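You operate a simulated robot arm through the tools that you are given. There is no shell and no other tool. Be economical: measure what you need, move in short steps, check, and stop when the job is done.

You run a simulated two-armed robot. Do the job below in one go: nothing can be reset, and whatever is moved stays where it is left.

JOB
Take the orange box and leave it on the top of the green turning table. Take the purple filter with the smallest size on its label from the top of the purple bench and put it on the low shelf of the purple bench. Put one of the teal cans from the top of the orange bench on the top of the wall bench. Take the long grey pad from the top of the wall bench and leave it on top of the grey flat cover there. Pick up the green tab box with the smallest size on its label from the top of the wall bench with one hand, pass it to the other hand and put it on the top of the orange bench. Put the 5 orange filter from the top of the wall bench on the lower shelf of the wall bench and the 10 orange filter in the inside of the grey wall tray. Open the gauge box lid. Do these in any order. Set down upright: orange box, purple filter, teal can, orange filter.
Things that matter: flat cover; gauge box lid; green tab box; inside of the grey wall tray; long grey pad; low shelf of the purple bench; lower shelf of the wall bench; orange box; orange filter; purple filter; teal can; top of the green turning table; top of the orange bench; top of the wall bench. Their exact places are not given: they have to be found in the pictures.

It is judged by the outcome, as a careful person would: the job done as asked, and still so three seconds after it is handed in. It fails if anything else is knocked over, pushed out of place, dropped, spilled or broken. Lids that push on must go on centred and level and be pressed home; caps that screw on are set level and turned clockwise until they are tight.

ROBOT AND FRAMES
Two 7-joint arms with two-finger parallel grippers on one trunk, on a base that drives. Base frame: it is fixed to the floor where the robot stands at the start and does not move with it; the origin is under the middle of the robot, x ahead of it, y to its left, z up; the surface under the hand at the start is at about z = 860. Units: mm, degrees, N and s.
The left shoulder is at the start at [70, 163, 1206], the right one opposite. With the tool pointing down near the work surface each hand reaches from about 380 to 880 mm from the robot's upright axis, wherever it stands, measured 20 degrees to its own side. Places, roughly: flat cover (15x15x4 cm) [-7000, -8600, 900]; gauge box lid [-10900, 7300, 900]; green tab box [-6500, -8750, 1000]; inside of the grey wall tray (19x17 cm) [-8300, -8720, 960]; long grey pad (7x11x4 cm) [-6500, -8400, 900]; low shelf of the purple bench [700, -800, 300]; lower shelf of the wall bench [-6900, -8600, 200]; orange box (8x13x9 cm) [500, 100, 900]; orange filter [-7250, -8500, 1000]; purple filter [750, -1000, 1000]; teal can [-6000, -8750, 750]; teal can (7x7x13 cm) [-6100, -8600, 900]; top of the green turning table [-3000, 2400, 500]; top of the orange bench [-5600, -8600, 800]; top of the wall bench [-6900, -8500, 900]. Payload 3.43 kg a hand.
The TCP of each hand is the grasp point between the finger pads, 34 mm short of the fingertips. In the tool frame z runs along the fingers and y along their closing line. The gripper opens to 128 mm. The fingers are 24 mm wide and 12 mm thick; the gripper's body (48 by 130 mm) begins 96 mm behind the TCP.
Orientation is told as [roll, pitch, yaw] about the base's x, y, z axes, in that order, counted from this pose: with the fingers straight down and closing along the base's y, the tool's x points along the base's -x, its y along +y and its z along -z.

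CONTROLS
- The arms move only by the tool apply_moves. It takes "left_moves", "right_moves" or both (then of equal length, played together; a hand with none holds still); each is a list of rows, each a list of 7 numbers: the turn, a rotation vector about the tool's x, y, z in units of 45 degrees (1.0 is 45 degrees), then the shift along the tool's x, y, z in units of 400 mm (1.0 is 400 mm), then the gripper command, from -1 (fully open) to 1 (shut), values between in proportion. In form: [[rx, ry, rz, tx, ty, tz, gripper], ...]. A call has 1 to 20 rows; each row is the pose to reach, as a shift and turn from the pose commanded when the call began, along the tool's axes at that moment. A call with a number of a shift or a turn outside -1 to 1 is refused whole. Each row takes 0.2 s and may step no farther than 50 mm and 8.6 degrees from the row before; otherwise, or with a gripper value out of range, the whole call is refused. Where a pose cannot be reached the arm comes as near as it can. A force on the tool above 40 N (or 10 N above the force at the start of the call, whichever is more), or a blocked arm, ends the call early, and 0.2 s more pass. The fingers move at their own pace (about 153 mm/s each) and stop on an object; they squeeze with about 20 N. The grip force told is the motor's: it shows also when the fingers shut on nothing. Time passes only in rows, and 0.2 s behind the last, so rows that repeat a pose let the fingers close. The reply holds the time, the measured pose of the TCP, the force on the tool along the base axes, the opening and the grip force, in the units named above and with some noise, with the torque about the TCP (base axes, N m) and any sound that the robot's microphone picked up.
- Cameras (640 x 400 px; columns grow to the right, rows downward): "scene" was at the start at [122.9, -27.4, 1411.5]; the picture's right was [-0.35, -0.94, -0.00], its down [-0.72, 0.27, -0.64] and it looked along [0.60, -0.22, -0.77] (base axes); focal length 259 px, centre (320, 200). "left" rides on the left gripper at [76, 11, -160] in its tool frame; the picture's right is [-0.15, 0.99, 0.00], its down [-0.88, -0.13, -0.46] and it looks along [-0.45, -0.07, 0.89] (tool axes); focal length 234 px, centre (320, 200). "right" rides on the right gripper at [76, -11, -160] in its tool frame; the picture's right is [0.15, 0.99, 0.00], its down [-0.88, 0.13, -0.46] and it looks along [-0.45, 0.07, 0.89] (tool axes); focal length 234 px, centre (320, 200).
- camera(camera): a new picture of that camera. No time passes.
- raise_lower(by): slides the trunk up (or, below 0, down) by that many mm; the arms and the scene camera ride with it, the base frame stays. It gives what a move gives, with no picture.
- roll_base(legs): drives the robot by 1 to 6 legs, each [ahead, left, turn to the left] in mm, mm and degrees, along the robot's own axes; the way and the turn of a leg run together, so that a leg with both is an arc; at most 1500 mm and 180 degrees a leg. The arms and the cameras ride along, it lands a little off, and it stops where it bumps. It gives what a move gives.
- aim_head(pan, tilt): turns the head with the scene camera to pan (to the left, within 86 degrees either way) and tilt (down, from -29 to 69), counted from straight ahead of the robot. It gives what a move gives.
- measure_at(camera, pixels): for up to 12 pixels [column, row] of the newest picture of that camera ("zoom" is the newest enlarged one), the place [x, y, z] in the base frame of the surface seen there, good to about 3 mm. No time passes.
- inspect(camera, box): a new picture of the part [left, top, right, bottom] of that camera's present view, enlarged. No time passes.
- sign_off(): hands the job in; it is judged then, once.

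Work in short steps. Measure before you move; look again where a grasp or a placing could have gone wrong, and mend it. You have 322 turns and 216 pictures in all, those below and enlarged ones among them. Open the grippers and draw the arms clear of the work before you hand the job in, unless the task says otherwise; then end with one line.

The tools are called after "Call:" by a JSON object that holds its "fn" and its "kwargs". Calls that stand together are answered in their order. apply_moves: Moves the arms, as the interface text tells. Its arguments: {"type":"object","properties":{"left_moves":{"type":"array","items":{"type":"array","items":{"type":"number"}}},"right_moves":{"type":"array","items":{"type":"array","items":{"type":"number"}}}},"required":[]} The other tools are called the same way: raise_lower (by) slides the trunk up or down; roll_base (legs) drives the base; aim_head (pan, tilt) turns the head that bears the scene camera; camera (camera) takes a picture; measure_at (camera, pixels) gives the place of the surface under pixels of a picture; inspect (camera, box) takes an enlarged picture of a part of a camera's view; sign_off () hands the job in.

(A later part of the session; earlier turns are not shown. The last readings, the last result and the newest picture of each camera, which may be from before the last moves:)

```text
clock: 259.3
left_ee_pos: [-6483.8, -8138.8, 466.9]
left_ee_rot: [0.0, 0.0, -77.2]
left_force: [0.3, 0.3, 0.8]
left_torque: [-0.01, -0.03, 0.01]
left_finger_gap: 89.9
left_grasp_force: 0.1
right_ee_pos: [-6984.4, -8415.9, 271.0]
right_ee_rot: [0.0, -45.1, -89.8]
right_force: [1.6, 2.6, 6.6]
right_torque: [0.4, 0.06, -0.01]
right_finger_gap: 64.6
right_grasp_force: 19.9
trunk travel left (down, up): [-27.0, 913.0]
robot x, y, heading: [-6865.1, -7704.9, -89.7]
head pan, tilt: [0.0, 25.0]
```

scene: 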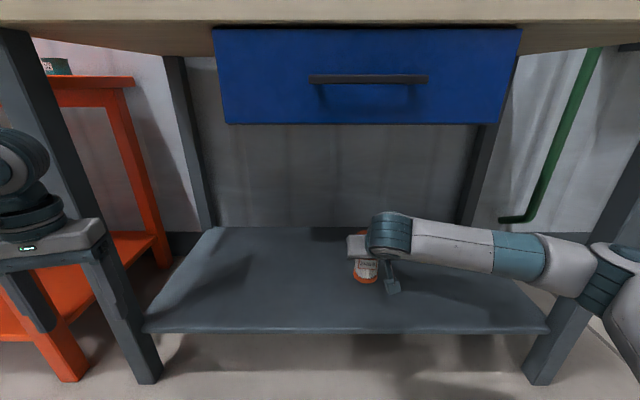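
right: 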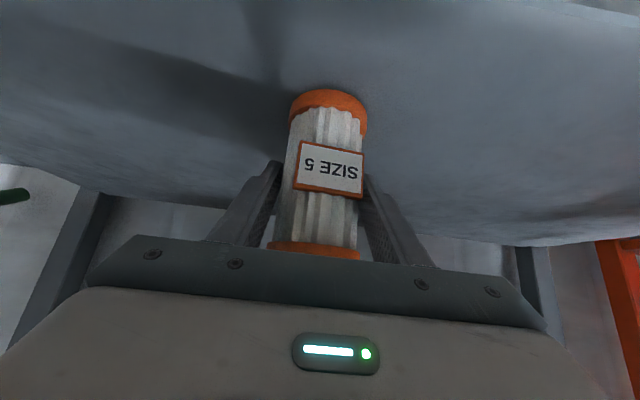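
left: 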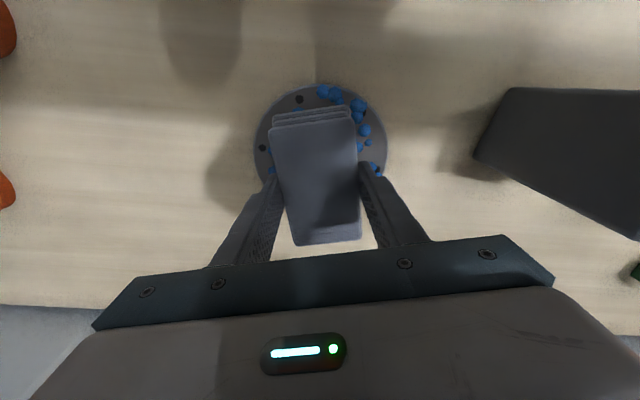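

Contact felt. I open and withdraw along the fingers.

Call:
{"fn": "apply_moves", "kwargs": {"right_moves": [[0, 0, 0, 0, 0, 0, 0.3], [0, 0, 0, 0, 0, 0, -0.4], [0, 0, 0, 0, 0, 0, -0.45], [0, 0, 0, 0, 0, -0.06, -0.45], [0, 0, 0, 0, 0, -0.16, -0.45], [0, 0, 0, 0, 0, -0.26, -0.45], [0, 0, 0, 0, 0, -0.36, -0.45], [0, 0, 0, 0, 0, -0.44, -0.45]]}}

Call:
{"fn": "camera", "kwargs": {"camera": "right"}}

```text
clock: 261.1
left_ee_pos: [-6483.8, -8141.1, 464.8]
left_ee_rot: [0.0, 0.0, -77.2]
left_force: [0.3, -0.4, -0.3]
left_torque: [0.02, -0.02, 0.0]
left_finger_gap: 89.6
left_grasp_force: 0.0
right_ee_pos: [-6983.8, -8293.3, 395.3]
right_ee_rot: [-0.1, -45.0, -89.9]
right_force: [0.2, -0.4, -0.1]
right_torque: [-0.04, 0.01, -0.02]
right_finger_gap: 92.9
right_grasp_force: 0.1
trunk travel left (down, up): [-27.0, 913.0]
robot x, y, heading: [-6863.2, -7705.2, -89.9]
head pan, tilt: [0.0, 25.0]
```

```text
138 pictures are left
```

right: 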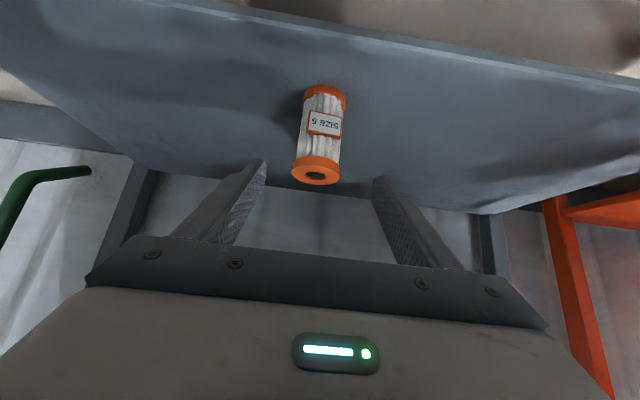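

SIZE 5 stands on the lower shelf. I back off, raise the trunk, and go right to look at the wall tray.

Call:
{"fn": "roll_base", "kwargs": {"legs": [[-450, 0, 0]]}}

Call:
{"fn": "raise_lower", "kwargs": {"by": 400}}

Call:
{"fn": "raise_lower", "kwargs": {"by": 310}}

Call:
{"fn": "roll_base", "kwargs": {"legs": [[0, -900, 0]]}}

Call:
{"fn": "aim_head", "kwargs": {"pan": -10, "tilt": 25}}

Call:
{"fn": "camera", "kwargs": {"camera": "scene"}}

```text
clock: 263.9
left_ee_pos: [-6484.6, -7683.7, 465.7]
left_ee_rot: [-0.1, 0.0, -77.0]
left_force: [-1.1, -0.6, -0.9]
left_torque: [0.0, -0.01, 0.01]
left_finger_gap: 89.8
left_grasp_force: 0.1
right_ee_pos: [-6984.0, -7840.6, 394.2]
right_ee_rot: [0.0, -45.0, -89.6]
right_force: [-0.5, -0.3, -0.1]
right_torque: [0.0, -0.03, 0.0]
right_finger_gap: 92.9
right_grasp_force: 0.1
trunk travel left (down, up): [-27.0, 913.0]
robot x, y, heading: [-6864.7, -7247.0, -89.6]
head pan, tilt: [0.0, 25.0]
```

```text
clock: 267.7
left_ee_pos: [-6484.0, -7683.9, 866.7]
left_ee_rot: [0.1, 0.0, -77.0]
left_force: [0.0, -0.2, 0.5]
left_torque: [0.0, -0.03, 0.02]
left_finger_gap: 89.7
left_grasp_force: 0.1
right_ee_pos: [-6983.8, -7840.3, 794.1]
right_ee_rot: [0.0, -45.0, -89.5]
right_force: [0.0, 0.6, 0.8]
right_torque: [-0.04, 0.02, 0.0]
right_finger_gap: 92.9
right_grasp_force: 0.0
trunk travel left (down, up): [-427.0, 513.0]
robot x, y, heading: [-6868.2, -7250.7, -89.4]
head pan, tilt: [0.0, 25.0]
```

```text
clock: 270.8
left_ee_pos: [-6483.9, -7684.1, 1175.1]
left_ee_rot: [0.1, 0.0, -77.0]
left_force: [-0.7, -1.0, 0.5]
left_torque: [0.02, 0.01, -0.01]
left_finger_gap: 89.4
left_grasp_force: 0.1
right_ee_pos: [-6984.8, -7839.6, 1104.6]
right_ee_rot: [-0.1, -44.9, -89.6]
right_force: [0.0, -0.3, 0.3]
right_torque: [-0.01, 0.0, 0.01]
right_finger_gap: 92.9
right_grasp_force: 0.0
trunk travel left (down, up): [-737.0, 203.0]
robot x, y, heading: [-6863.7, -7249.2, -89.7]
head pan, tilt: [0.0, 25.0]
```

```text
clock: 275.6
left_ee_pos: [-7377.3, -7693.4, 1175.3]
left_ee_rot: [0.0, 0.0, -74.9]
left_force: [0.6, 0.1, -0.1]
left_torque: [-0.01, -0.03, -0.01]
left_finger_gap: 89.5
left_grasp_force: 0.0
right_ee_pos: [-7871.4, -7867.2, 1105.8]
right_ee_rot: [0.0, -44.9, -87.5]
right_force: [0.0, -0.4, 0.0]
right_torque: [0.02, 0.02, -0.02]
right_finger_gap: 92.6
right_grasp_force: 0.1
trunk travel left (down, up): [-737.0, 203.0]
robot x, y, heading: [-7774.4, -7274.6, -87.8]
head pan, tilt: [0.0, 25.0]
```

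```text
clock: 276.3
left_ee_pos: [-7378.6, -7694.3, 1175.9]
left_ee_rot: [0.0, -0.1, -75.0]
left_force: [-0.5, 1.2, 0.3]
left_torque: [-0.02, 0.0, -0.04]
left_finger_gap: 89.9
left_grasp_force: 0.1
right_ee_pos: [-7872.9, -7867.0, 1105.5]
right_ee_rot: [0.0, -45.0, -87.6]
right_force: [0.1, 0.7, -0.5]
right_torque: [0.0, -0.02, 0.02]
right_finger_gap: 92.9
right_grasp_force: 0.1
trunk travel left (down, up): [-737.0, 203.0]
robot x, y, heading: [-7773.6, -7272.5, -87.4]
head pan, tilt: [-10.0, 25.0]
```

```text
137 pictures are left
```

scene: 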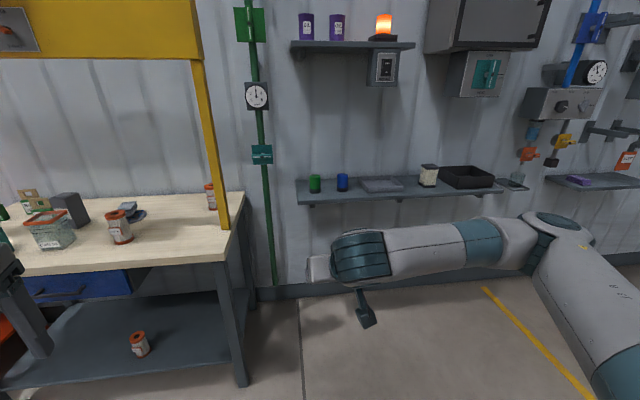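

Wall shelf holds a flat grey tray near (380,185) and a black tray near (467,177). I enlarge and measure.

Call:
{"fn": "inspect", "kwargs": {"camera": "scene", "box": [290, 150, 510, 220]}}

Call:
{"fn": "measure_at", "kwargs": {"camera": "scene", "pixels": [[380, 186], [365, 182], [400, 184], [466, 178], [428, 177], [342, 182], [314, 183], [330, 200], [350, 50], [213, 200], [385, 75]]}}

```text
2.91 times, centred on (400, 185) of scene
```

zoom: 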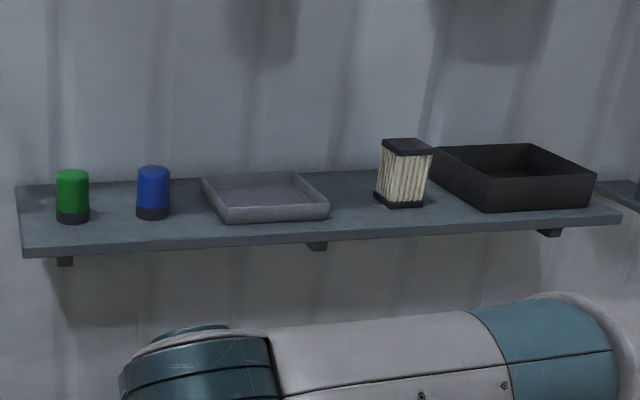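

```text
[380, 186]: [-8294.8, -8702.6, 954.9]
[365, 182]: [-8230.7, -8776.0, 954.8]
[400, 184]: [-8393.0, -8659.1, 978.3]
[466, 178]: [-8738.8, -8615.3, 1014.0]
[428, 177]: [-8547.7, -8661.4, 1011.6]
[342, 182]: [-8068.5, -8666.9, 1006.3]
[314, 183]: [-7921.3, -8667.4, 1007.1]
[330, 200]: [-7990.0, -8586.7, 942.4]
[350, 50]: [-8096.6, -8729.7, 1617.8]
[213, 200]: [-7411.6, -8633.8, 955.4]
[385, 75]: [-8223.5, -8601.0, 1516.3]
```

The grey tray's floor is at (-8295,-8710,955). The right forearm would hit the yellow post when reaching SIZE 10, so I use the left hand. I tuck the right hand, then drive to x≈-7450.

Call:
{"fn": "apply_moves", "kwargs": {"right_moves": [[0, 0.143, 0, 0.028, -0.079, -0.058, -0.45], [0, 0.286, 0, 0.055, -0.157, -0.116, -0.45], [0, 0.429, 0, 0.083, -0.236, -0.174, -0.45], [0, 0.571, 0, 0.111, -0.314, -0.232, -0.45], [0, 0.714, 0, 0.139, -0.393, -0.29, -0.45], [0, 0.857, 0, 0.166, -0.471, -0.348, -0.45], [0, 1, 0, 0.194, -0.55, -0.4065, -0.45], [0, 1, 0, 0.194, -0.55, -0.4065, -0.45]]}}

Call:
{"fn": "roll_base", "kwargs": {"legs": [[0, 330, -2.4], [545, 0, 0]]}}

Call:
{"fn": "aim_head", "kwargs": {"pan": 5, "tilt": 40}}

Call:
{"fn": "camera", "kwargs": {"camera": "scene"}}

```text
clock: 278.1
left_ee_pos: [-7378.1, -7693.8, 1174.9]
left_ee_rot: [0.0, 0.0, -74.9]
left_force: [-0.3, -1.2, 0.1]
left_torque: [-0.01, 0.02, 0.0]
left_finger_gap: 89.3
left_grasp_force: 0.1
right_ee_pos: [-8100.6, -7708.0, 1165.5]
right_ee_rot: [0.0, 0.0, -87.6]
right_force: [-0.2, -0.4, 0.2]
right_torque: [-0.01, 0.02, 0.01]
right_finger_gap: 92.4
right_grasp_force: 0.0
trunk travel left (down, up): [-737.0, 203.0]
robot x, y, heading: [-7775.6, -7271.5, -87.5]
head pan, tilt: [-10.0, 25.0]
```

```text
clock: 283.1
left_ee_pos: [-7057.7, -8249.1, 1175.0]
left_ee_rot: [0.0, 0.0, -77.2]
left_force: [0.1, 0.3, 0.1]
left_torque: [0.01, 0.03, -0.01]
left_finger_gap: 89.7
left_grasp_force: 0.0
right_ee_pos: [-7779.8, -8234.7, 1165.9]
right_ee_rot: [0.0, 0.1, -89.8]
right_force: [-0.1, -0.2, -0.1]
right_torque: [-0.03, 0.0, 0.0]
right_finger_gap: 92.8
right_grasp_force: 0.0
trunk travel left (down, up): [-737.0, 203.0]
robot x, y, heading: [-7436.0, -7813.2, -89.8]
head pan, tilt: [-10.0, 25.0]
```

```text
clock: 283.8
left_ee_pos: [-7058.1, -8249.2, 1175.5]
left_ee_rot: [0.0, -0.1, -77.1]
left_force: [-0.5, 0.5, 0.8]
left_torque: [-0.02, 0.02, -0.04]
left_finger_gap: 89.5
left_grasp_force: 0.1
right_ee_pos: [-7780.0, -8236.6, 1165.2]
right_ee_rot: [0.0, 0.0, -89.8]
right_force: [-0.2, 0.3, -0.2]
right_torque: [0.0, -0.03, -0.03]
right_finger_gap: 92.7
right_grasp_force: 0.0
trunk travel left (down, up): [-737.0, 203.0]
robot x, y, heading: [-7435.7, -7810.6, -89.7]
head pan, tilt: [5.0, 40.0]
```

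```text
135 pictures are left
```

scene: 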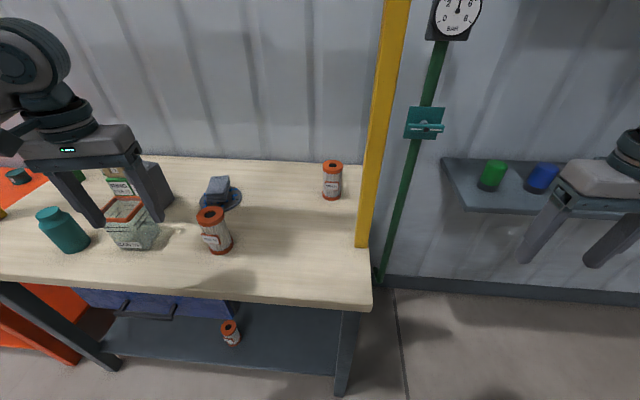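

I go 40 mm closer and bring the left hand over in two stages, at height.

Call:
{"fn": "roll_base", "kwargs": {"legs": [[40, 0, 0]]}}

Call:
{"fn": "apply_moves", "kwargs": {"left_moves": [[0, 0, 0.05, -0.059, -0.0875, 0, -0.45], [0, 0, 0.1, -0.119, -0.175, 0, -0.45], [0, 0, 0.15, -0.178, -0.2625, 0, -0.45], [0, 0, 0.2, -0.237, -0.35, 0, -0.45], [0, 0, 0.3, -0.297, -0.4375, 0, -0.45], [0, 0, 0.4, -0.356, -0.525, 0, -0.45], [0, 0, 0.4, -0.356, -0.525, 0, -0.45]]}}

Call:
{"fn": "camera", "kwargs": {"camera": "scene"}}

```text
clock: 284.7
left_ee_pos: [-7057.7, -8288.2, 1177.1]
left_ee_rot: [-0.2, -0.1, -77.3]
left_force: [0.0, 0.9, -0.3]
left_torque: [-0.04, -0.01, -0.03]
left_finger_gap: 89.5
left_grasp_force: 0.0
right_ee_pos: [-7780.4, -8272.2, 1168.6]
right_ee_rot: [0.0, -0.2, -89.8]
right_force: [0.0, 0.2, 0.1]
right_torque: [-0.03, 0.0, -0.01]
right_finger_gap: 92.7
right_grasp_force: 0.0
trunk travel left (down, up): [-737.0, 203.0]
robot x, y, heading: [-7439.9, -7853.2, -89.7]
head pan, tilt: [5.0, 40.0]
```

```text
clock: 286.3
left_ee_pos: [-7229.3, -8474.1, 1175.3]
left_ee_rot: [0.0, -0.1, -95.2]
left_force: [0.3, 0.1, -0.2]
left_torque: [-0.04, 0.02, 0.0]
left_finger_gap: 92.7
left_grasp_force: 0.1
right_ee_pos: [-7780.8, -8275.6, 1167.2]
right_ee_rot: [0.0, -0.1, -89.8]
right_force: [-0.9, -0.3, 0.2]
right_torque: [-0.05, 0.03, 0.02]
right_finger_gap: 92.8
right_grasp_force: 0.1
trunk travel left (down, up): [-737.0, 203.0]
robot x, y, heading: [-7440.4, -7854.7, -89.8]
head pan, tilt: [5.0, 40.0]
```

```text
134 pictures are left
```

scene: 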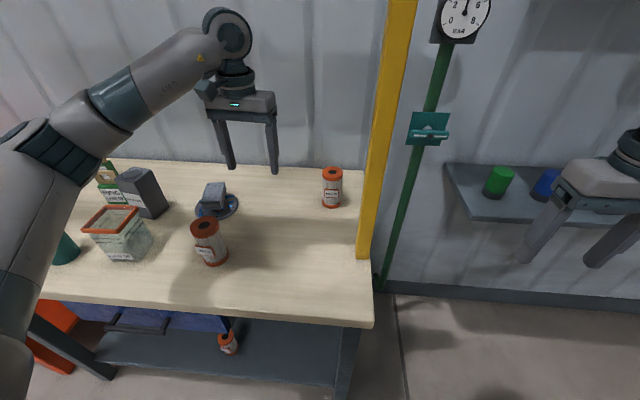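

The forearm comes from the left, clear of the post. I go above SIZE 10.

Call:
{"fn": "apply_moves", "kwargs": {"left_moves": [[0, 0, 0, -0.084, -0.066, 0, -0.5], [0, 0, 0, -0.168, -0.131, 0, -0.5], [0, 0, 0, -0.2515, -0.197, 0, -0.5], [0, 0, 0, -0.335, -0.263, 0, -0.5], [0, 0, 0, -0.419, -0.328, 0, -0.5], [0, 0, 0, -0.503, -0.394, 0, -0.5], [0, 0, 0, -0.503, -0.394, 0.1, -0.5], [0, 0, 0, -0.503, -0.394, 0.1875, -0.5], [0, 0, 0, -0.503, -0.394, 0.1875, -0.5]]}}

Call:
{"fn": "camera", "kwargs": {"camera": "left"}}

```text
clock: 288.3
left_ee_pos: [-7404.2, -8654.4, 1097.7]
left_ee_rot: [0.1, -0.1, -95.1]
left_force: [-0.1, 0.5, -0.1]
left_torque: [-0.04, -0.01, -0.03]
left_finger_gap: 96.1
left_grasp_force: 0.1
left hand out of reach, approached as far as the arm can: row 6, 7, 8, 9
right_ee_pos: [-7782.8, -8273.3, 1165.3]
right_ee_rot: [0.1, -0.2, -89.9]
right_force: [-0.7, 0.6, 0.7]
right_torque: [-0.02, -0.01, -0.02]
right_finger_gap: 92.7
right_grasp_force: 0.0
trunk travel left (down, up): [-737.0, 203.0]
robot x, y, heading: [-7436.0, -7853.4, -89.8]
head pan, tilt: [5.0, 40.0]
```

```text
133 pictures are left
```

left: 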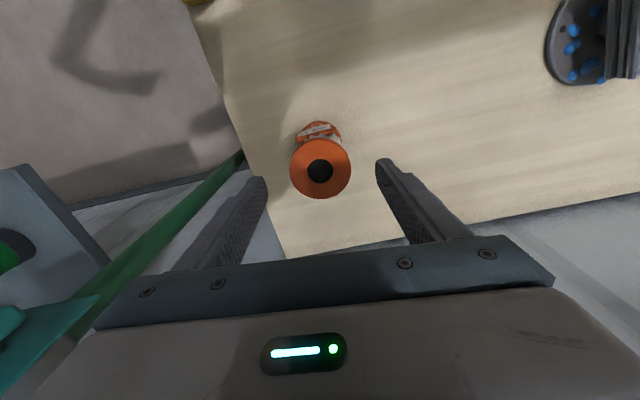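

The arm ended 6 mm short. I drive 40 mm ahead (still farther from the bench than at the start) and re-measure the filter from the left camera.

Call:
{"fn": "roll_base", "kwargs": {"legs": [[35, 0, 0]]}}

Call:
{"fn": "camera", "kwargs": {"camera": "left"}}

```text
clock: 289.2
left_ee_pos: [-7401.9, -8686.3, 1102.5]
left_ee_rot: [0.0, -0.3, -95.2]
left_force: [0.2, 0.3, 0.1]
left_torque: [-0.05, 0.0, 0.03]
left_finger_gap: 96.2
left_grasp_force: 0.1
right_ee_pos: [-7781.3, -8305.0, 1168.1]
right_ee_rot: [0.0, -0.2, -89.9]
right_force: [0.3, 0.4, 0.4]
right_torque: [-0.06, -0.03, 0.03]
right_finger_gap: 92.8
right_grasp_force: 0.1
trunk travel left (down, up): [-737.0, 203.0]
robot x, y, heading: [-7432.3, -7890.2, -89.7]
head pan, tilt: [5.0, 40.0]
```

```text
132 pictures are left
```

left: 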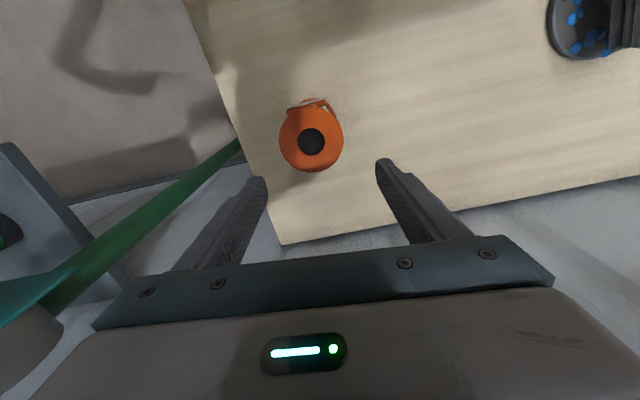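

Call:
{"fn": "measure_at", "kwargs": {"camera": "left", "pixels": [[283, 140], [340, 140], [311, 120], [311, 167], [225, 160], [70, 290], [20, 310]]}}

```text
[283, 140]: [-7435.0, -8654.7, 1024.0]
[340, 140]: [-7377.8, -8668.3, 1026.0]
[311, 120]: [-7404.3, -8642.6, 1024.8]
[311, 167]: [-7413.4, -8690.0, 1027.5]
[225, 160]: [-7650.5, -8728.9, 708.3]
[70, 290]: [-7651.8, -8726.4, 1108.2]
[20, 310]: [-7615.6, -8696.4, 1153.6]
```

Axis (-7406,-8661). I correct the hand by (-4,+25) mm and lower slightly, then check.

Call:
{"fn": "apply_moves", "kwargs": {"left_moves": [[0, 0, 0, 0.06, -0.015, 0, -0.5], [0, 0, 0, 0.06, -0.015, 0.08, -0.5], [0, 0, 0, 0.06, -0.015, 0.08, -0.5]]}}

```text
clock: 290.0
left_ee_pos: [-7407.7, -8667.7, 1065.4]
left_ee_rot: [0.1, 0.0, -95.2]
left_force: [-0.4, 0.0, 0.1]
left_torque: [0.0, 0.01, 0.03]
left_finger_gap: 96.1
left_grasp_force: 0.1
right_ee_pos: [-7781.6, -8310.2, 1165.8]
right_ee_rot: [0.0, 0.0, -89.9]
right_force: [-0.4, 0.8, 0.4]
right_torque: [0.01, 0.01, 0.01]
right_finger_gap: 92.9
right_grasp_force: 0.1
trunk travel left (down, up): [-737.0, 203.0]
robot x, y, heading: [-7440.3, -7884.8, -89.9]
head pan, tilt: [5.0, 40.0]
```

I correct +6 mm in y, descend to z≈972, close and lift.

Call:
{"fn": "apply_moves", "kwargs": {"left_moves": [[0, 0, 0, 0.016, 0.003, 0, -0.5], [0, 0, 0, 0.016, 0.003, 0.1, -0.5], [0, 0, 0, 0.016, 0.003, 0.2, -0.5], [0, 0, 0, 0.016, 0.003, 0.234, -0.5], [0, 0, 0, 0.016, 0.003, 0.234, 0], [0, 0, 0, 0.016, 0.003, 0.234, 1], [0, 0, 0, 0.016, 0.003, 0.234, 1], [0, 0, 0, 0.016, 0.003, 0.234, 1], [0, 0, 0, 0.016, 0.003, 0.15, 1], [0, 0, 0, 0.016, 0.003, 0.05, 1], [0, 0, 0, 0.016, 0.003, -0.05, 1], [0, 0, 0, 0.016, 0.003, -0.15, 1], [0, 0, 0, 0.016, 0.003, -0.25, 1]]}}

Call:
{"fn": "camera", "kwargs": {"camera": "left"}}

```text
clock: 292.8
left_ee_pos: [-7407.8, -8661.8, 1166.6]
left_ee_rot: [0.1, -0.1, -95.3]
left_force: [-0.1, -0.4, -1.8]
left_torque: [-0.01, -0.02, -0.02]
left_finger_gap: 65.1
left_grasp_force: 20.2
right_ee_pos: [-7782.5, -8309.1, 1165.0]
right_ee_rot: [0.1, -0.1, -89.9]
right_force: [-1.1, 0.2, 0.9]
right_torque: [0.01, -0.01, 0.0]
right_finger_gap: 92.9
right_grasp_force: 0.1
trunk travel left (down, up): [-737.0, 203.0]
robot x, y, heading: [-7441.6, -7886.5, -89.9]
head pan, tilt: [5.0, 40.0]
```

```text
131 pictures are left
```

left: 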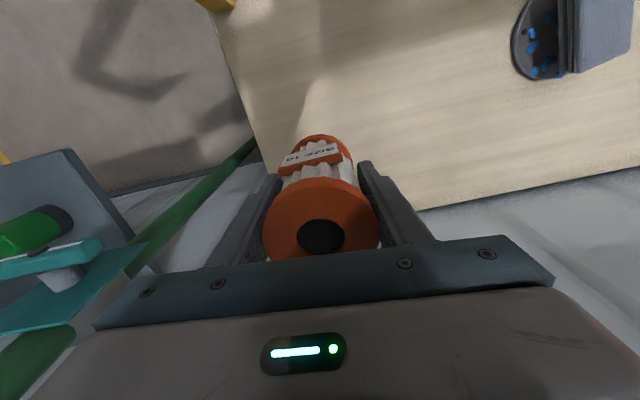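

SIZE 10 is held. I shift 90 mm away from the post, then back off.

Call:
{"fn": "apply_moves", "kwargs": {"left_moves": [[0, 0, 0, 0, 0.11, 0, 1], [0, 0, 0, 0.0, 0.225, 0, 1], [0, 0, 0, 0.0, 0.225, 0, 1]]}}

Call:
{"fn": "roll_base", "kwargs": {"legs": [[-520, 0, 0], [0, -900, 0]]}}

Call:
{"fn": "aim_head", "kwargs": {"pan": -5, "tilt": 30}}

Call:
{"fn": "camera", "kwargs": {"camera": "scene"}}

```text
clock: 293.6
left_ee_pos: [-7320.3, -8667.4, 1165.7]
left_ee_rot: [0.1, 0.1, -95.3]
left_force: [-0.1, -0.1, -1.9]
left_torque: [-0.01, -0.05, 0.02]
left_finger_gap: 65.3
left_grasp_force: 20.1
right_ee_pos: [-7781.8, -8310.1, 1165.2]
right_ee_rot: [0.1, 0.1, -89.8]
right_force: [-0.6, -0.6, -0.8]
right_torque: [0.0, 0.02, 0.03]
right_finger_gap: 93.0
right_grasp_force: 0.1
trunk travel left (down, up): [-737.0, 203.0]
robot x, y, heading: [-7435.8, -7886.7, -89.8]
head pan, tilt: [5.0, 40.0]
```

```text
clock: 300.9
left_ee_pos: [-8208.5, -8142.1, 1165.5]
left_ee_rot: [0.1, 0.0, -95.2]
left_force: [0.1, -0.3, -2.7]
left_torque: [0.04, 0.03, -0.02]
left_finger_gap: 64.9
left_grasp_force: 20.1
right_ee_pos: [-8669.9, -7783.6, 1166.6]
right_ee_rot: [0.0, 0.1, -90.0]
right_force: [0.3, -0.1, 0.5]
right_torque: [0.02, -0.01, 0.01]
right_finger_gap: 92.6
right_grasp_force: 0.1
trunk travel left (down, up): [-737.0, 203.0]
robot x, y, heading: [-8326.2, -7358.2, -89.8]
head pan, tilt: [5.0, 40.0]
```

```text
clock: 301.6
left_ee_pos: [-8208.1, -8142.3, 1165.7]
left_ee_rot: [0.0, -0.1, -95.3]
left_force: [-0.6, -0.2, -2.2]
left_torque: [0.02, -0.02, -0.01]
left_finger_gap: 64.9
left_grasp_force: 19.7
right_ee_pos: [-8668.9, -7784.1, 1166.4]
right_ee_rot: [0.0, 0.0, -89.9]
right_force: [0.1, 0.0, 0.1]
right_torque: [0.03, 0.0, 0.03]
right_finger_gap: 92.8
right_grasp_force: 0.1
trunk travel left (down, up): [-737.0, 203.0]
robot x, y, heading: [-8324.7, -7363.6, -89.8]
head pan, tilt: [-5.0, 30.0]
```

```text
130 pictures are left
```

scene: 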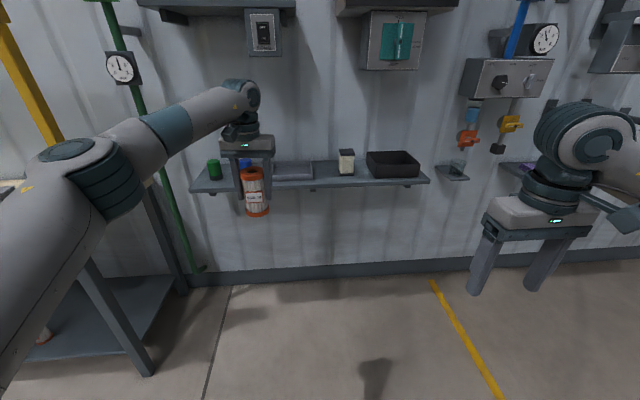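

I measure the wrist's top and the switch box and top shelf above the tray.

Call:
{"fn": "measure_at", "kwargs": {"camera": "scene", "pixels": [[240, 82], [250, 95], [263, 50], [250, 50], [281, 50], [263, 35], [365, 60], [270, 3], [240, 10], [292, 175], [310, 168], [275, 168]]}}

Call:
{"fn": "inspect", "kwargs": {"camera": "scene", "box": [180, 0, 440, 200]}}

```text
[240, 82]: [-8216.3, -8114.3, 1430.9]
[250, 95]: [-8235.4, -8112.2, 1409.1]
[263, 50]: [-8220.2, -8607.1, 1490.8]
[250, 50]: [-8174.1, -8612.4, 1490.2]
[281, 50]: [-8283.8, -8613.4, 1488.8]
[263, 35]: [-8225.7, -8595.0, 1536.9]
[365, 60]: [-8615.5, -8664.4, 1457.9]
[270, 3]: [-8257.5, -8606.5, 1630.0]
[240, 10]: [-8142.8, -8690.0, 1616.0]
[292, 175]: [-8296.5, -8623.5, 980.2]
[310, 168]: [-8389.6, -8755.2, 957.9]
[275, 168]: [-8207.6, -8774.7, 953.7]
```

```text
2.00 times, centred on (310, 100) of scene
```

zoom: 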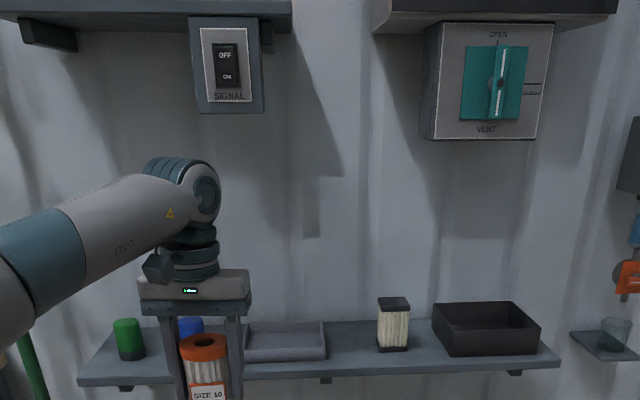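

Wrist top will stay below 1355 when the TCP is at 1075, well under the switch box (≈1470). I lower the hand 90 mm and drive 88 mm right and 530 mm ahead.

Call:
{"fn": "apply_moves", "kwargs": {"left_moves": [[0, 0, 0, 0, 0, 0.11, 1], [0, 0, 0, 0.0, 0, 0.215, 1], [0, 0, 0, 0.0, 0, 0.215, 1]]}}

Call:
{"fn": "roll_base", "kwargs": {"legs": [[0, -85, 0], [530, 0, 0]]}}

Call:
{"fn": "camera", "kwargs": {"camera": "left"}}

Call:
{"fn": "camera", "kwargs": {"camera": "scene"}}

```text
clock: 302.4
left_ee_pos: [-8210.0, -8144.4, 1081.6]
left_ee_rot: [0.0, -0.1, -95.3]
left_force: [-1.0, -0.2, -3.0]
left_torque: [-0.04, 0.02, 0.02]
left_finger_gap: 64.6
left_grasp_force: 20.0
right_ee_pos: [-8669.9, -7783.5, 1166.8]
right_ee_rot: [-0.1, -0.2, -90.0]
right_force: [0.0, 0.1, 0.1]
right_torque: [-0.06, -0.01, -0.02]
right_finger_gap: 92.8
right_grasp_force: 0.1
trunk travel left (down, up): [-737.0, 203.0]
robot x, y, heading: [-8327.3, -7361.4, -89.7]
head pan, tilt: [-5.0, 30.0]
```

```text
clock: 306.3
left_ee_pos: [-8292.8, -8692.4, 1080.8]
left_ee_rot: [0.0, -0.1, -95.3]
left_force: [0.4, 1.1, -2.6]
left_torque: [0.01, -0.02, -0.02]
left_finger_gap: 64.5
left_grasp_force: 19.9
right_ee_pos: [-8753.0, -8332.3, 1166.4]
right_ee_rot: [0.1, -0.1, -89.8]
right_force: [-0.3, -0.9, -0.1]
right_torque: [0.0, 0.04, 0.0]
right_finger_gap: 93.1
right_grasp_force: 0.1
trunk travel left (down, up): [-737.0, 203.0]
robot x, y, heading: [-8406.5, -7909.1, -89.6]
head pan, tilt: [-5.0, 30.0]
```

```text
128 pictures are left
```

left: 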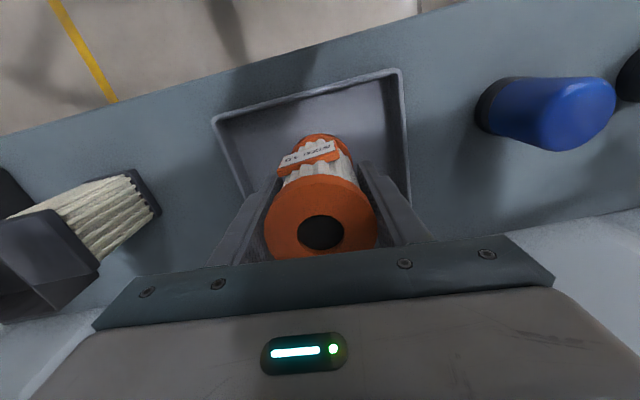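

```text
127 pictures are left
```

scene: 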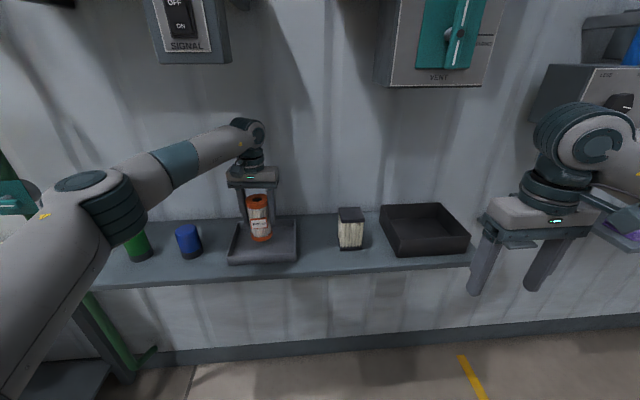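

The filter hangs over the tray, well inside. I lower 50 mm and then creep to contact.

Call:
{"fn": "apply_moves", "kwargs": {"left_moves": [[0, 0, 0, -0.02, 0, 0.06, 1], [0, 0, 0, -0.02, 0, 0.11, 1], [0, 0, 0, -0.02, 0, 0.125, 1], [0, 0, 0, -0.02, 0, 0.129, 1], [0, 0, 0, -0.02, 0, 0.132, 1], [0, 0, 0, -0.02, 0, 0.132, 1]]}}

Call:
{"fn": "inspect", "kwargs": {"camera": "scene", "box": [200, 140, 330, 280]}}

```text
clock: 307.7
left_ee_pos: [-8291.6, -8699.1, 1030.2]
left_ee_rot: [0.0, -0.2, -95.3]
left_force: [2.5, 0.2, 11.5]
left_torque: [-0.09, -0.05, -0.09]
left_finger_gap: 64.3
left_grasp_force: 19.9
right_ee_pos: [-8752.8, -8330.5, 1167.1]
right_ee_rot: [0.0, 0.0, -89.9]
right_force: [-0.5, -0.1, 0.4]
right_torque: [-0.01, 0.0, 0.01]
right_finger_gap: 92.7
right_grasp_force: 0.1
trunk travel left (down, up): [-737.0, 203.0]
robot x, y, heading: [-8411.7, -7910.9, -89.9]
head pan, tilt: [-5.0, 30.0]
```

```text
2.86 times, centred on (265, 210) of scene
```

zoom: 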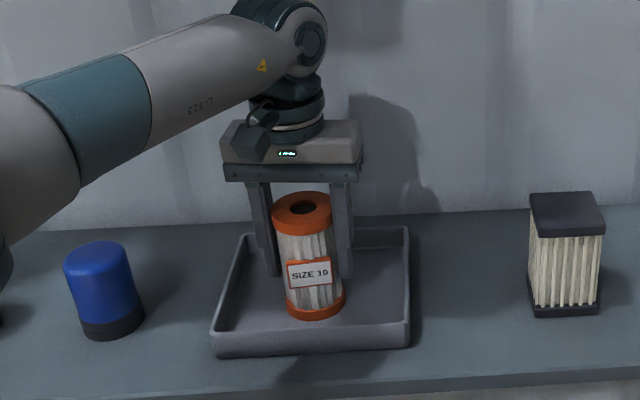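

Contact made inside the tray. I open, lift, and back away.

Call:
{"fn": "apply_moves", "kwargs": {"left_moves": [[0, 0, 0, 0, 0, -0.003, 0.3], [0, 0, 0, 0, 0, -0.003, -0.35], [0, 0, 0, 0, 0, -0.003, -0.35], [0, 0, 0, 0, 0, -0.1, -0.35], [0, 0, 0, 0, 0, -0.2, -0.35], [0, 0, 0, 0, 0, -0.3, -0.35]]}}

Call:
{"fn": "inspect", "kwargs": {"camera": "scene", "box": [200, 140, 330, 280]}}

```text
clock: 309.1
left_ee_pos: [-8293.4, -8699.6, 1149.3]
left_ee_rot: [0.0, -0.2, -95.3]
left_force: [0.7, 0.0, -0.4]
left_torque: [-0.03, -0.02, -0.02]
left_finger_gap: 86.5
left_grasp_force: 0.0
right_ee_pos: [-8753.3, -8330.8, 1166.1]
right_ee_rot: [0.0, -0.1, -89.9]
right_force: [-0.2, 0.5, -0.6]
right_torque: [0.02, 0.01, 0.0]
right_finger_gap: 92.7
right_grasp_force: 0.0
trunk travel left (down, up): [-737.0, 203.0]
robot x, y, heading: [-8409.5, -7909.7, -90.1]
head pan, tilt: [-5.0, 30.0]
```

```text
2.86 times, centred on (265, 210) of scene
```

zoom: 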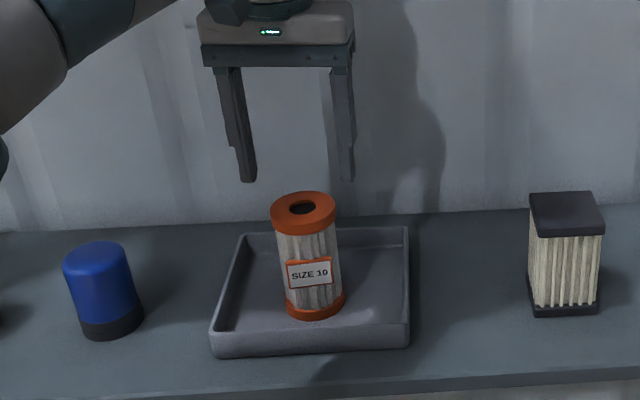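

SIZE 10 stands in the grey tray. Next the RING SIZE 5 box. I tuck the left hand, back off, and drive left to it.

Call:
{"fn": "apply_moves", "kwargs": {"left_moves": [[0, 0, 0, 0.0958, 0.06, 0, -0.35], [0, 0, 0, 0.1916, 0.12, 0, -0.35], [0, 0, 0, 0.2874, 0.181, 0, -0.35], [0, 0, 0, 0.383, 0.241, 0, -0.35], [0, 0, 0, 0.479, 0.301, 0, -0.35], [0, 0, 0, 0.575, 0.362, 0, -0.35], [0, 0, 0, 0.67, 0.422, 0, -0.35], [0, 0, 0, 0.766, 0.482, 0, -0.35], [0, 0, 0, 0.862, 0.543, 0, -0.35], [0, 0, 0, 0.958, 0.603, 0, -0.35]]}}

Call:
{"fn": "roll_base", "kwargs": {"legs": [[-450, 0, 0], [0, 1000, 0], [0, 950, 0]]}}

Call:
{"fn": "aim_head", "kwargs": {"pan": -5, "tilt": 35}}

Call:
{"fn": "camera", "kwargs": {"camera": "scene"}}

```text
clock: 311.3
left_ee_pos: [-8019.0, -8335.2, 1148.3]
left_ee_rot: [0.0, -0.3, -95.3]
left_force: [-0.3, 0.4, -0.3]
left_torque: [-0.03, 0.03, 0.0]
left_finger_gap: 86.3
left_grasp_force: 0.2
right_ee_pos: [-8752.0, -8330.0, 1167.7]
right_ee_rot: [-0.2, -0.1, -90.0]
right_force: [0.4, -0.5, -0.1]
right_torque: [-0.05, 0.0, 0.02]
right_finger_gap: 92.8
right_grasp_force: 0.0
trunk travel left (down, up): [-737.0, 203.0]
robot x, y, heading: [-8406.5, -7912.1, -89.7]
head pan, tilt: [-5.0, 30.0]
```

```text
clock: 323.3
left_ee_pos: [-6069.6, -7906.4, 1146.9]
left_ee_rot: [0.0, -0.1, -95.9]
left_force: [0.0, 0.0, -0.3]
left_torque: [-0.04, -0.01, 0.02]
left_finger_gap: 86.4
left_grasp_force: 0.1
right_ee_pos: [-6802.8, -7891.6, 1166.8]
right_ee_rot: [0.0, -0.1, -90.6]
right_force: [0.8, 0.6, -1.0]
right_torque: [0.05, 0.03, 0.0]
right_finger_gap: 92.6
right_grasp_force: 0.1
trunk travel left (down, up): [-737.0, 203.0]
robot x, y, heading: [-6451.8, -7475.7, -90.7]
head pan, tilt: [-5.0, 30.0]
```

```text
clock: 324.0
left_ee_pos: [-6069.7, -7906.9, 1147.5]
left_ee_rot: [0.0, -0.1, -95.9]
left_force: [0.0, 0.2, 0.7]
left_torque: [0.01, 0.0, 0.02]
left_finger_gap: 86.3
left_grasp_force: 0.1
right_ee_pos: [-6802.3, -7892.6, 1166.8]
right_ee_rot: [0.0, -0.1, -90.6]
right_force: [0.2, -0.1, -0.5]
right_torque: [0.02, -0.03, 0.0]
right_finger_gap: 92.8
right_grasp_force: 0.0
trunk travel left (down, up): [-737.0, 203.0]
robot x, y, heading: [-6450.7, -7471.5, -90.6]
head pan, tilt: [-5.0, 35.0]
```

```text
124 pictures are left
```

scene: 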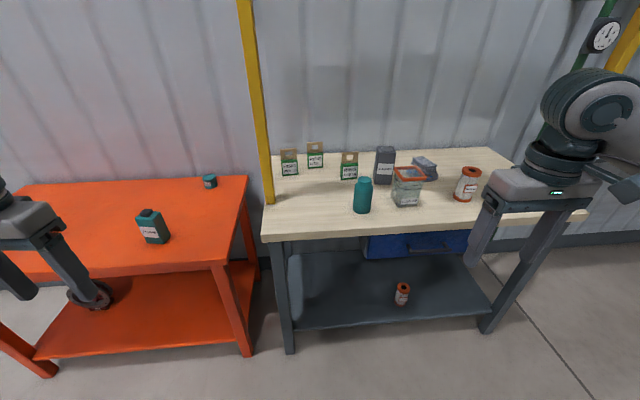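

Call:
{"fn": "inspect", "kwargs": {"camera": "scene", "box": [265, 135, 375, 205]}}

```text
5.71 times, centred on (320, 170) of scene
```

zoom: 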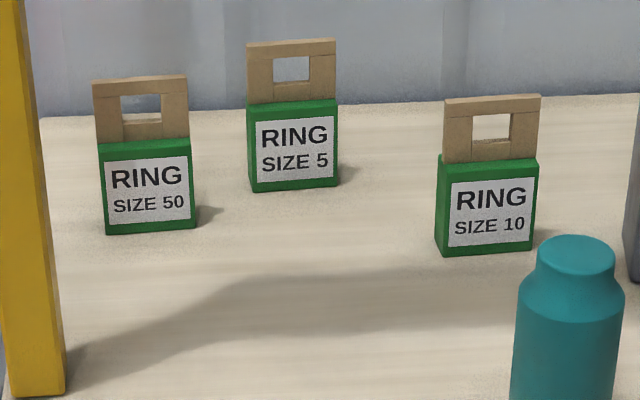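

I measure the SIZE 5 box's corners and tab.

Call:
{"fn": "measure_at", "kwargs": {"camera": "zoom", "pixels": [[258, 186], [332, 183], [257, 112], [332, 107], [290, 150], [252, 50], [330, 45], [265, 90], [325, 88], [245, 100], [290, 102], [150, 180]]}}

```text
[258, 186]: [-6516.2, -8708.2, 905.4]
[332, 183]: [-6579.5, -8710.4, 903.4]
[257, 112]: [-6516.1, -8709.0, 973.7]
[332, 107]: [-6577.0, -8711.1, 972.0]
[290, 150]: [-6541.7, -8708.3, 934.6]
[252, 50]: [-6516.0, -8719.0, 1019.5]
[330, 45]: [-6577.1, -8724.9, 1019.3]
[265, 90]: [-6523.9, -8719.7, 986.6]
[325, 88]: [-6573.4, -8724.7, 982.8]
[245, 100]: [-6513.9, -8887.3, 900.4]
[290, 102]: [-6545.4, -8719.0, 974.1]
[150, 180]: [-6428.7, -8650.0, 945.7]
```

The SIZE 5 box is 69 mm wide (x -6512…-6581), front at y -8709, green part to z 975, tab to 1022. I plan: right hand grips the top of the green part from above; the left then takes the lower part from the front with a 75° pitch. I drive ahead 410 mm.

Call:
{"fn": "roll_base", "kwargs": {"legs": [[415, 0, 0.6]]}}

Call:
{"fn": "aim_head", "kwargs": {"pan": -5, "tilt": 40}}

Call:
{"fn": "camera", "kwargs": {"camera": "scene"}}

```text
clock: 326.5
left_ee_pos: [-6070.8, -8310.0, 1148.6]
left_ee_rot: [0.0, 0.0, -95.7]
left_force: [-0.2, -0.1, 0.7]
left_torque: [-0.06, -0.03, -0.03]
left_finger_gap: 86.4
left_grasp_force: 0.0
right_ee_pos: [-6803.4, -8299.1, 1165.7]
right_ee_rot: [-0.1, -0.1, -90.3]
right_force: [0.5, 0.1, 0.4]
right_torque: [-0.02, 0.02, -0.02]
right_finger_gap: 92.7
right_grasp_force: 0.1
trunk travel left (down, up): [-737.0, 203.0]
robot x, y, heading: [-6457.4, -7878.9, -90.4]
head pan, tilt: [-5.0, 35.0]
```

```text
clock: 327.1
left_ee_pos: [-6072.0, -8310.2, 1148.1]
left_ee_rot: [0.0, -0.1, -95.8]
left_force: [0.1, -0.5, 0.0]
left_torque: [0.0, 0.02, -0.01]
left_finger_gap: 86.3
left_grasp_force: 0.1
right_ee_pos: [-6803.5, -8302.0, 1166.3]
right_ee_rot: [0.0, 0.1, -90.4]
right_force: [0.8, 0.2, 0.4]
right_torque: [0.01, -0.02, 0.0]
right_finger_gap: 92.9
right_grasp_force: 0.1
trunk travel left (down, up): [-737.0, 203.0]
robot x, y, heading: [-6456.9, -7880.4, -90.0]
head pan, tilt: [-5.0, 40.0]
```

```text
122 pictures are left
```

scene: 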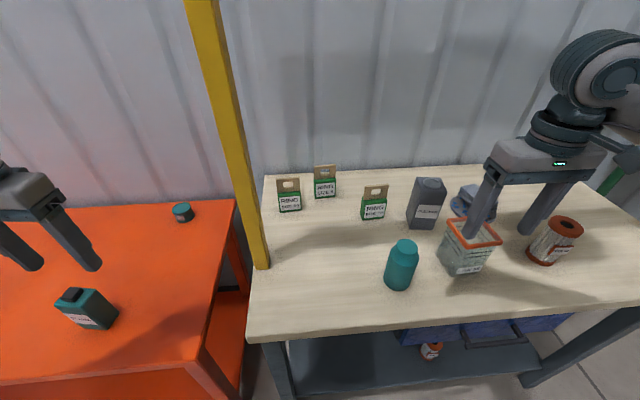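

I move the right hand over the box in two stages at height.

Call:
{"fn": "apply_moves", "kwargs": {"right_moves": [[0, 0, 0, -0.088, 0.053, 0, -0.72], [0, 0, 0, -0.175, 0.107, 0, -0.72], [0, 0, 0, -0.263, 0.16, 0, -0.72], [0, 0, 0, -0.35, 0.214, 0, -0.72], [0, 0, 0, -0.44, 0.267, 0, -0.72], [0, 0, 0, -0.526, 0.32, 0, -0.72]]}}

Call:
{"fn": "apply_moves", "kwargs": {"right_moves": [[0, 0, 0, -0.088, 0.053, 0, -0.72], [0, 0, 0, -0.175, 0.107, 0, -0.72], [0, 0, 0, -0.263, 0.16, 0, -0.72], [0, 0, 0, -0.35, 0.214, 0, -0.72], [0, 0, 0, -0.44, 0.267, 0.04, -0.72], [0, 0, 0, -0.526, 0.32, 0.08, -0.72], [0, 0, 0, -0.526, 0.32, 0.08, -0.72]]}}

Call:
{"fn": "camera", "kwargs": {"camera": "right"}}

```text
clock: 328.6
left_ee_pos: [-6070.4, -8312.1, 1146.3]
left_ee_rot: [-0.1, 0.0, -95.7]
left_force: [-0.7, -0.1, -0.1]
left_torque: [0.02, 0.01, 0.01]
left_finger_gap: 86.4
left_grasp_force: 0.1
right_ee_pos: [-6674.3, -8512.6, 1165.2]
right_ee_rot: [-0.1, -0.1, -90.4]
right_force: [0.1, 0.4, -0.3]
right_torque: [0.0, 0.02, 0.0]
right_finger_gap: 110.0
right_grasp_force: 0.1
trunk travel left (down, up): [-737.0, 203.0]
robot x, y, heading: [-6456.6, -7882.1, -90.3]
head pan, tilt: [-5.0, 40.0]
```

```text
clock: 330.1
left_ee_pos: [-6072.7, -8310.0, 1148.0]
left_ee_rot: [0.1, -0.1, -95.7]
left_force: [-1.6, 0.4, 0.1]
left_torque: [0.02, -0.02, 0.01]
left_finger_gap: 86.4
left_grasp_force: 0.0
right_ee_pos: [-6571.0, -8697.0, 1133.8]
right_ee_rot: [0.0, -0.1, -90.4]
right_force: [-0.4, 0.1, -0.1]
right_torque: [-0.01, -0.04, 0.0]
right_finger_gap: 110.0
right_grasp_force: 0.0
right hand out of reach, approached as far as the arm can: row 6, 7
trunk travel left (down, up): [-737.0, 203.0]
robot x, y, heading: [-6452.5, -7880.8, -90.1]
head pan, tilt: [-5.0, 40.0]
```

```text
121 pictures are left
```

right: 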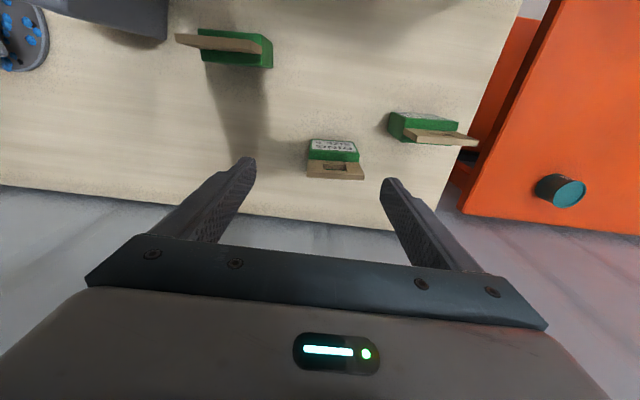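

Out of reach by ~25 mm. I shift the base 100 mm left and 20 mm ahead so the box lies to the right hand's own side.

Call:
{"fn": "roll_base", "kwargs": {"legs": [[0, 100, 0], [20, 0, 0]]}}

Call:
{"fn": "apply_moves", "kwargs": {"right_moves": [[0, 0, 0, 0, -0.08, 0, -0.72], [0, 0, 0, 0, -0.16, 0, -0.72], [0, 0, 0, 0, -0.16, 0, -0.72]]}}

Call:
{"fn": "camera", "kwargs": {"camera": "right"}}

```text
clock: 331.7
left_ee_pos: [-5972.2, -8328.7, 1151.0]
left_ee_rot: [0.2, -0.3, -95.9]
left_force: [0.5, -0.2, 0.2]
left_torque: [-0.04, -0.02, 0.02]
left_finger_gap: 86.6
left_grasp_force: 0.0
right_ee_pos: [-6470.8, -8713.5, 1138.3]
right_ee_rot: [0.0, -0.3, -90.5]
right_force: [0.2, 0.8, 1.0]
right_torque: [-0.07, -0.04, -0.01]
right_finger_gap: 110.1
right_grasp_force: 0.1
trunk travel left (down, up): [-737.0, 203.0]
robot x, y, heading: [-6355.0, -7903.2, -90.5]
head pan, tilt: [-5.0, 40.0]
```

```text
clock: 332.5
left_ee_pos: [-5970.0, -8332.4, 1147.9]
left_ee_rot: [-0.1, 0.1, -95.9]
left_force: [0.7, -0.3, -1.0]
left_torque: [0.02, 0.02, -0.01]
left_finger_gap: 86.4
left_grasp_force: 0.0
right_ee_pos: [-6532.0, -8718.2, 1135.1]
right_ee_rot: [0.0, 0.0, -90.5]
right_force: [1.6, 0.3, 0.4]
right_torque: [0.0, 0.0, -0.03]
right_finger_gap: 110.4
right_grasp_force: 0.1
trunk travel left (down, up): [-737.0, 203.0]
robot x, y, heading: [-6353.4, -7897.5, -90.2]
head pan, tilt: [-5.0, 40.0]
```

```text
120 pictures are left
```

right: 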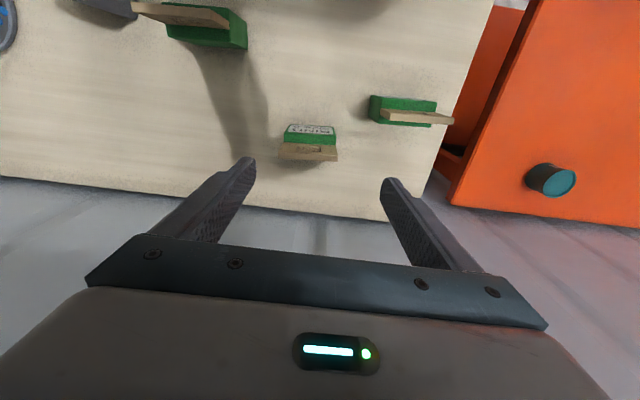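

I measure the box's tab and green body from the right camera.

Call:
{"fn": "measure_at", "kwargs": {"camera": "right", "pixels": [[282, 152], [335, 156], [308, 157], [308, 148], [288, 130], [333, 135], [310, 130], [310, 142], [375, 98], [370, 118]]}}

Call:
{"fn": "inspect", "kwargs": {"camera": "right", "box": [260, 90, 460, 190]}}

```text
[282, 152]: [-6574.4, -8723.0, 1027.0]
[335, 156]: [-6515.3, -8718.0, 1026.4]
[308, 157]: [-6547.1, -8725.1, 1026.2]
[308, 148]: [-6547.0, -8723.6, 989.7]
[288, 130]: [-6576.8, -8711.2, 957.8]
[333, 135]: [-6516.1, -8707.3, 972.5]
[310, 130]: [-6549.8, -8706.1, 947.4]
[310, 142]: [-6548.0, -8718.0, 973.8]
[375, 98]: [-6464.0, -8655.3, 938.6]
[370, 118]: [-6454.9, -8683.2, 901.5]
```

```text
3.20 times, centred on (360, 140) of right
```

zoom: 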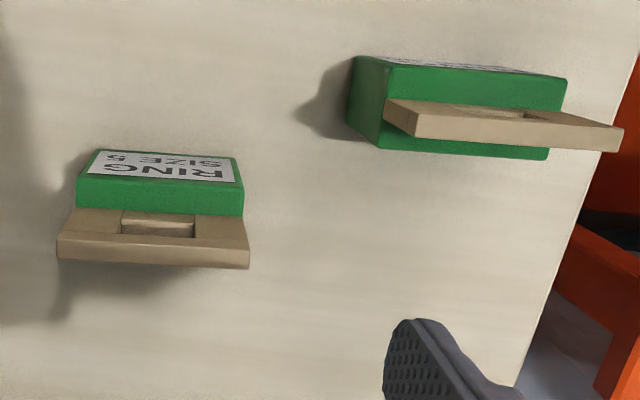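

Box centre (-6546,-8724), turned about 4°. I align and go down to z≈1060 first.

Call:
{"fn": "apply_moves", "kwargs": {"right_moves": [[0, 0, -0.09, -0.015, -0.035, 0.0, -0.72], [0, 0, -0.09, -0.015, -0.035, 0.1, -0.72], [0, 0, -0.09, -0.015, -0.035, 0.19, -0.72], [0, 0, -0.09, -0.015, -0.035, 0.19, -0.72]]}}

Call:
{"fn": "camera", "kwargs": {"camera": "right"}}

```text
clock: 333.5
left_ee_pos: [-5971.3, -8331.0, 1148.9]
left_ee_rot: [0.0, -0.2, -95.9]
left_force: [0.3, 0.7, -0.6]
left_torque: [-0.04, 0.03, -0.04]
left_finger_gap: 86.4
left_grasp_force: 0.0
right_ee_pos: [-6546.9, -8722.1, 1057.2]
right_ee_rot: [0.1, -0.1, -86.6]
right_force: [-0.1, -0.7, 0.2]
right_torque: [0.01, 0.02, 0.01]
right_finger_gap: 110.1
right_grasp_force: 0.1
trunk travel left (down, up): [-737.0, 203.0]
robot x, y, heading: [-6354.0, -7902.7, -90.3]
head pan, tilt: [-5.0, 40.0]
```

```text
118 pictures are left
```

right: 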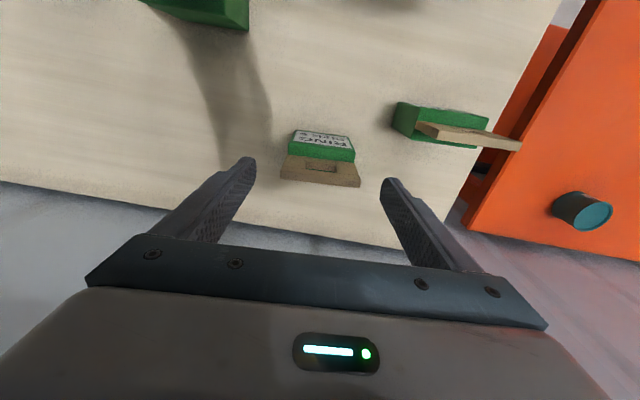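

Centred. I descend 72 mm so the tips cover the top 24 mm of the green body, close, and lift.

Call:
{"fn": "apply_moves", "kwargs": {"right_moves": [[0, 0, 0, -0.003, 0, 0.09, -0.72], [0, 0, 0, -0.003, 0, 0.18, -0.72], [0, 0, 0, -0.003, 0, 0.18, -0.72], [0, 0, 0, -0.003, 0, 0.18, 0], [0, 0, 0, -0.003, 0, 0.18, 1], [0, 0, 0, -0.003, 0, 0.18, 1], [0, 0, 0, -0.003, 0, 0.18, 1], [0, 0, 0, -0.003, 0, 0.14, 1], [0, 0, 0, -0.003, 0, 0.04, 1], [0, 0, 0, -0.003, 0, -0.06, 1], [0, 0, 0, -0.003, 0, -0.16, 1]]}}

Call:
{"fn": "camera", "kwargs": {"camera": "right"}}

Call:
{"fn": "camera", "kwargs": {"camera": "scene"}}

```text
clock: 335.9
left_ee_pos: [-5971.2, -8331.1, 1149.2]
left_ee_rot: [0.0, -0.1, -95.9]
left_force: [-0.4, -0.3, -0.2]
left_torque: [0.0, 0.0, 0.0]
left_finger_gap: 86.5
left_grasp_force: 0.0
right_ee_pos: [-6545.2, -8721.4, 1124.8]
right_ee_rot: [-0.1, -0.1, -86.5]
right_force: [0.4, 0.1, -0.2]
right_torque: [-0.02, 0.0, 0.05]
right_finger_gap: 71.8
right_grasp_force: 19.9
trunk travel left (down, up): [-737.0, 203.0]
robot x, y, heading: [-6352.1, -7899.8, -90.6]
head pan, tilt: [-5.0, 40.0]
```

```text
117 pictures are left
```

right: 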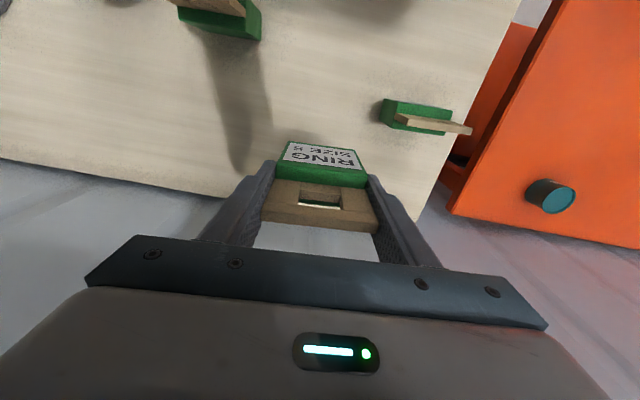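

```text
116 pictures are left
```

scene: 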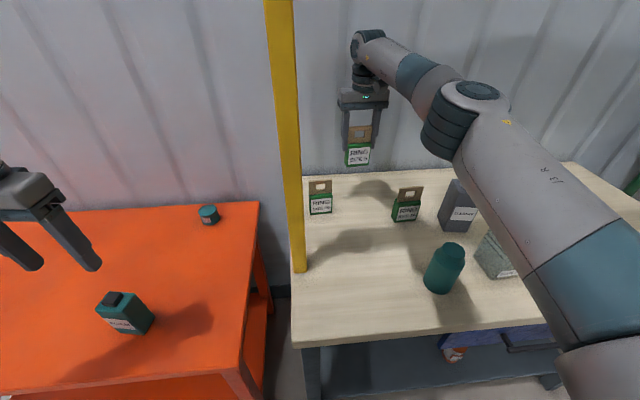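

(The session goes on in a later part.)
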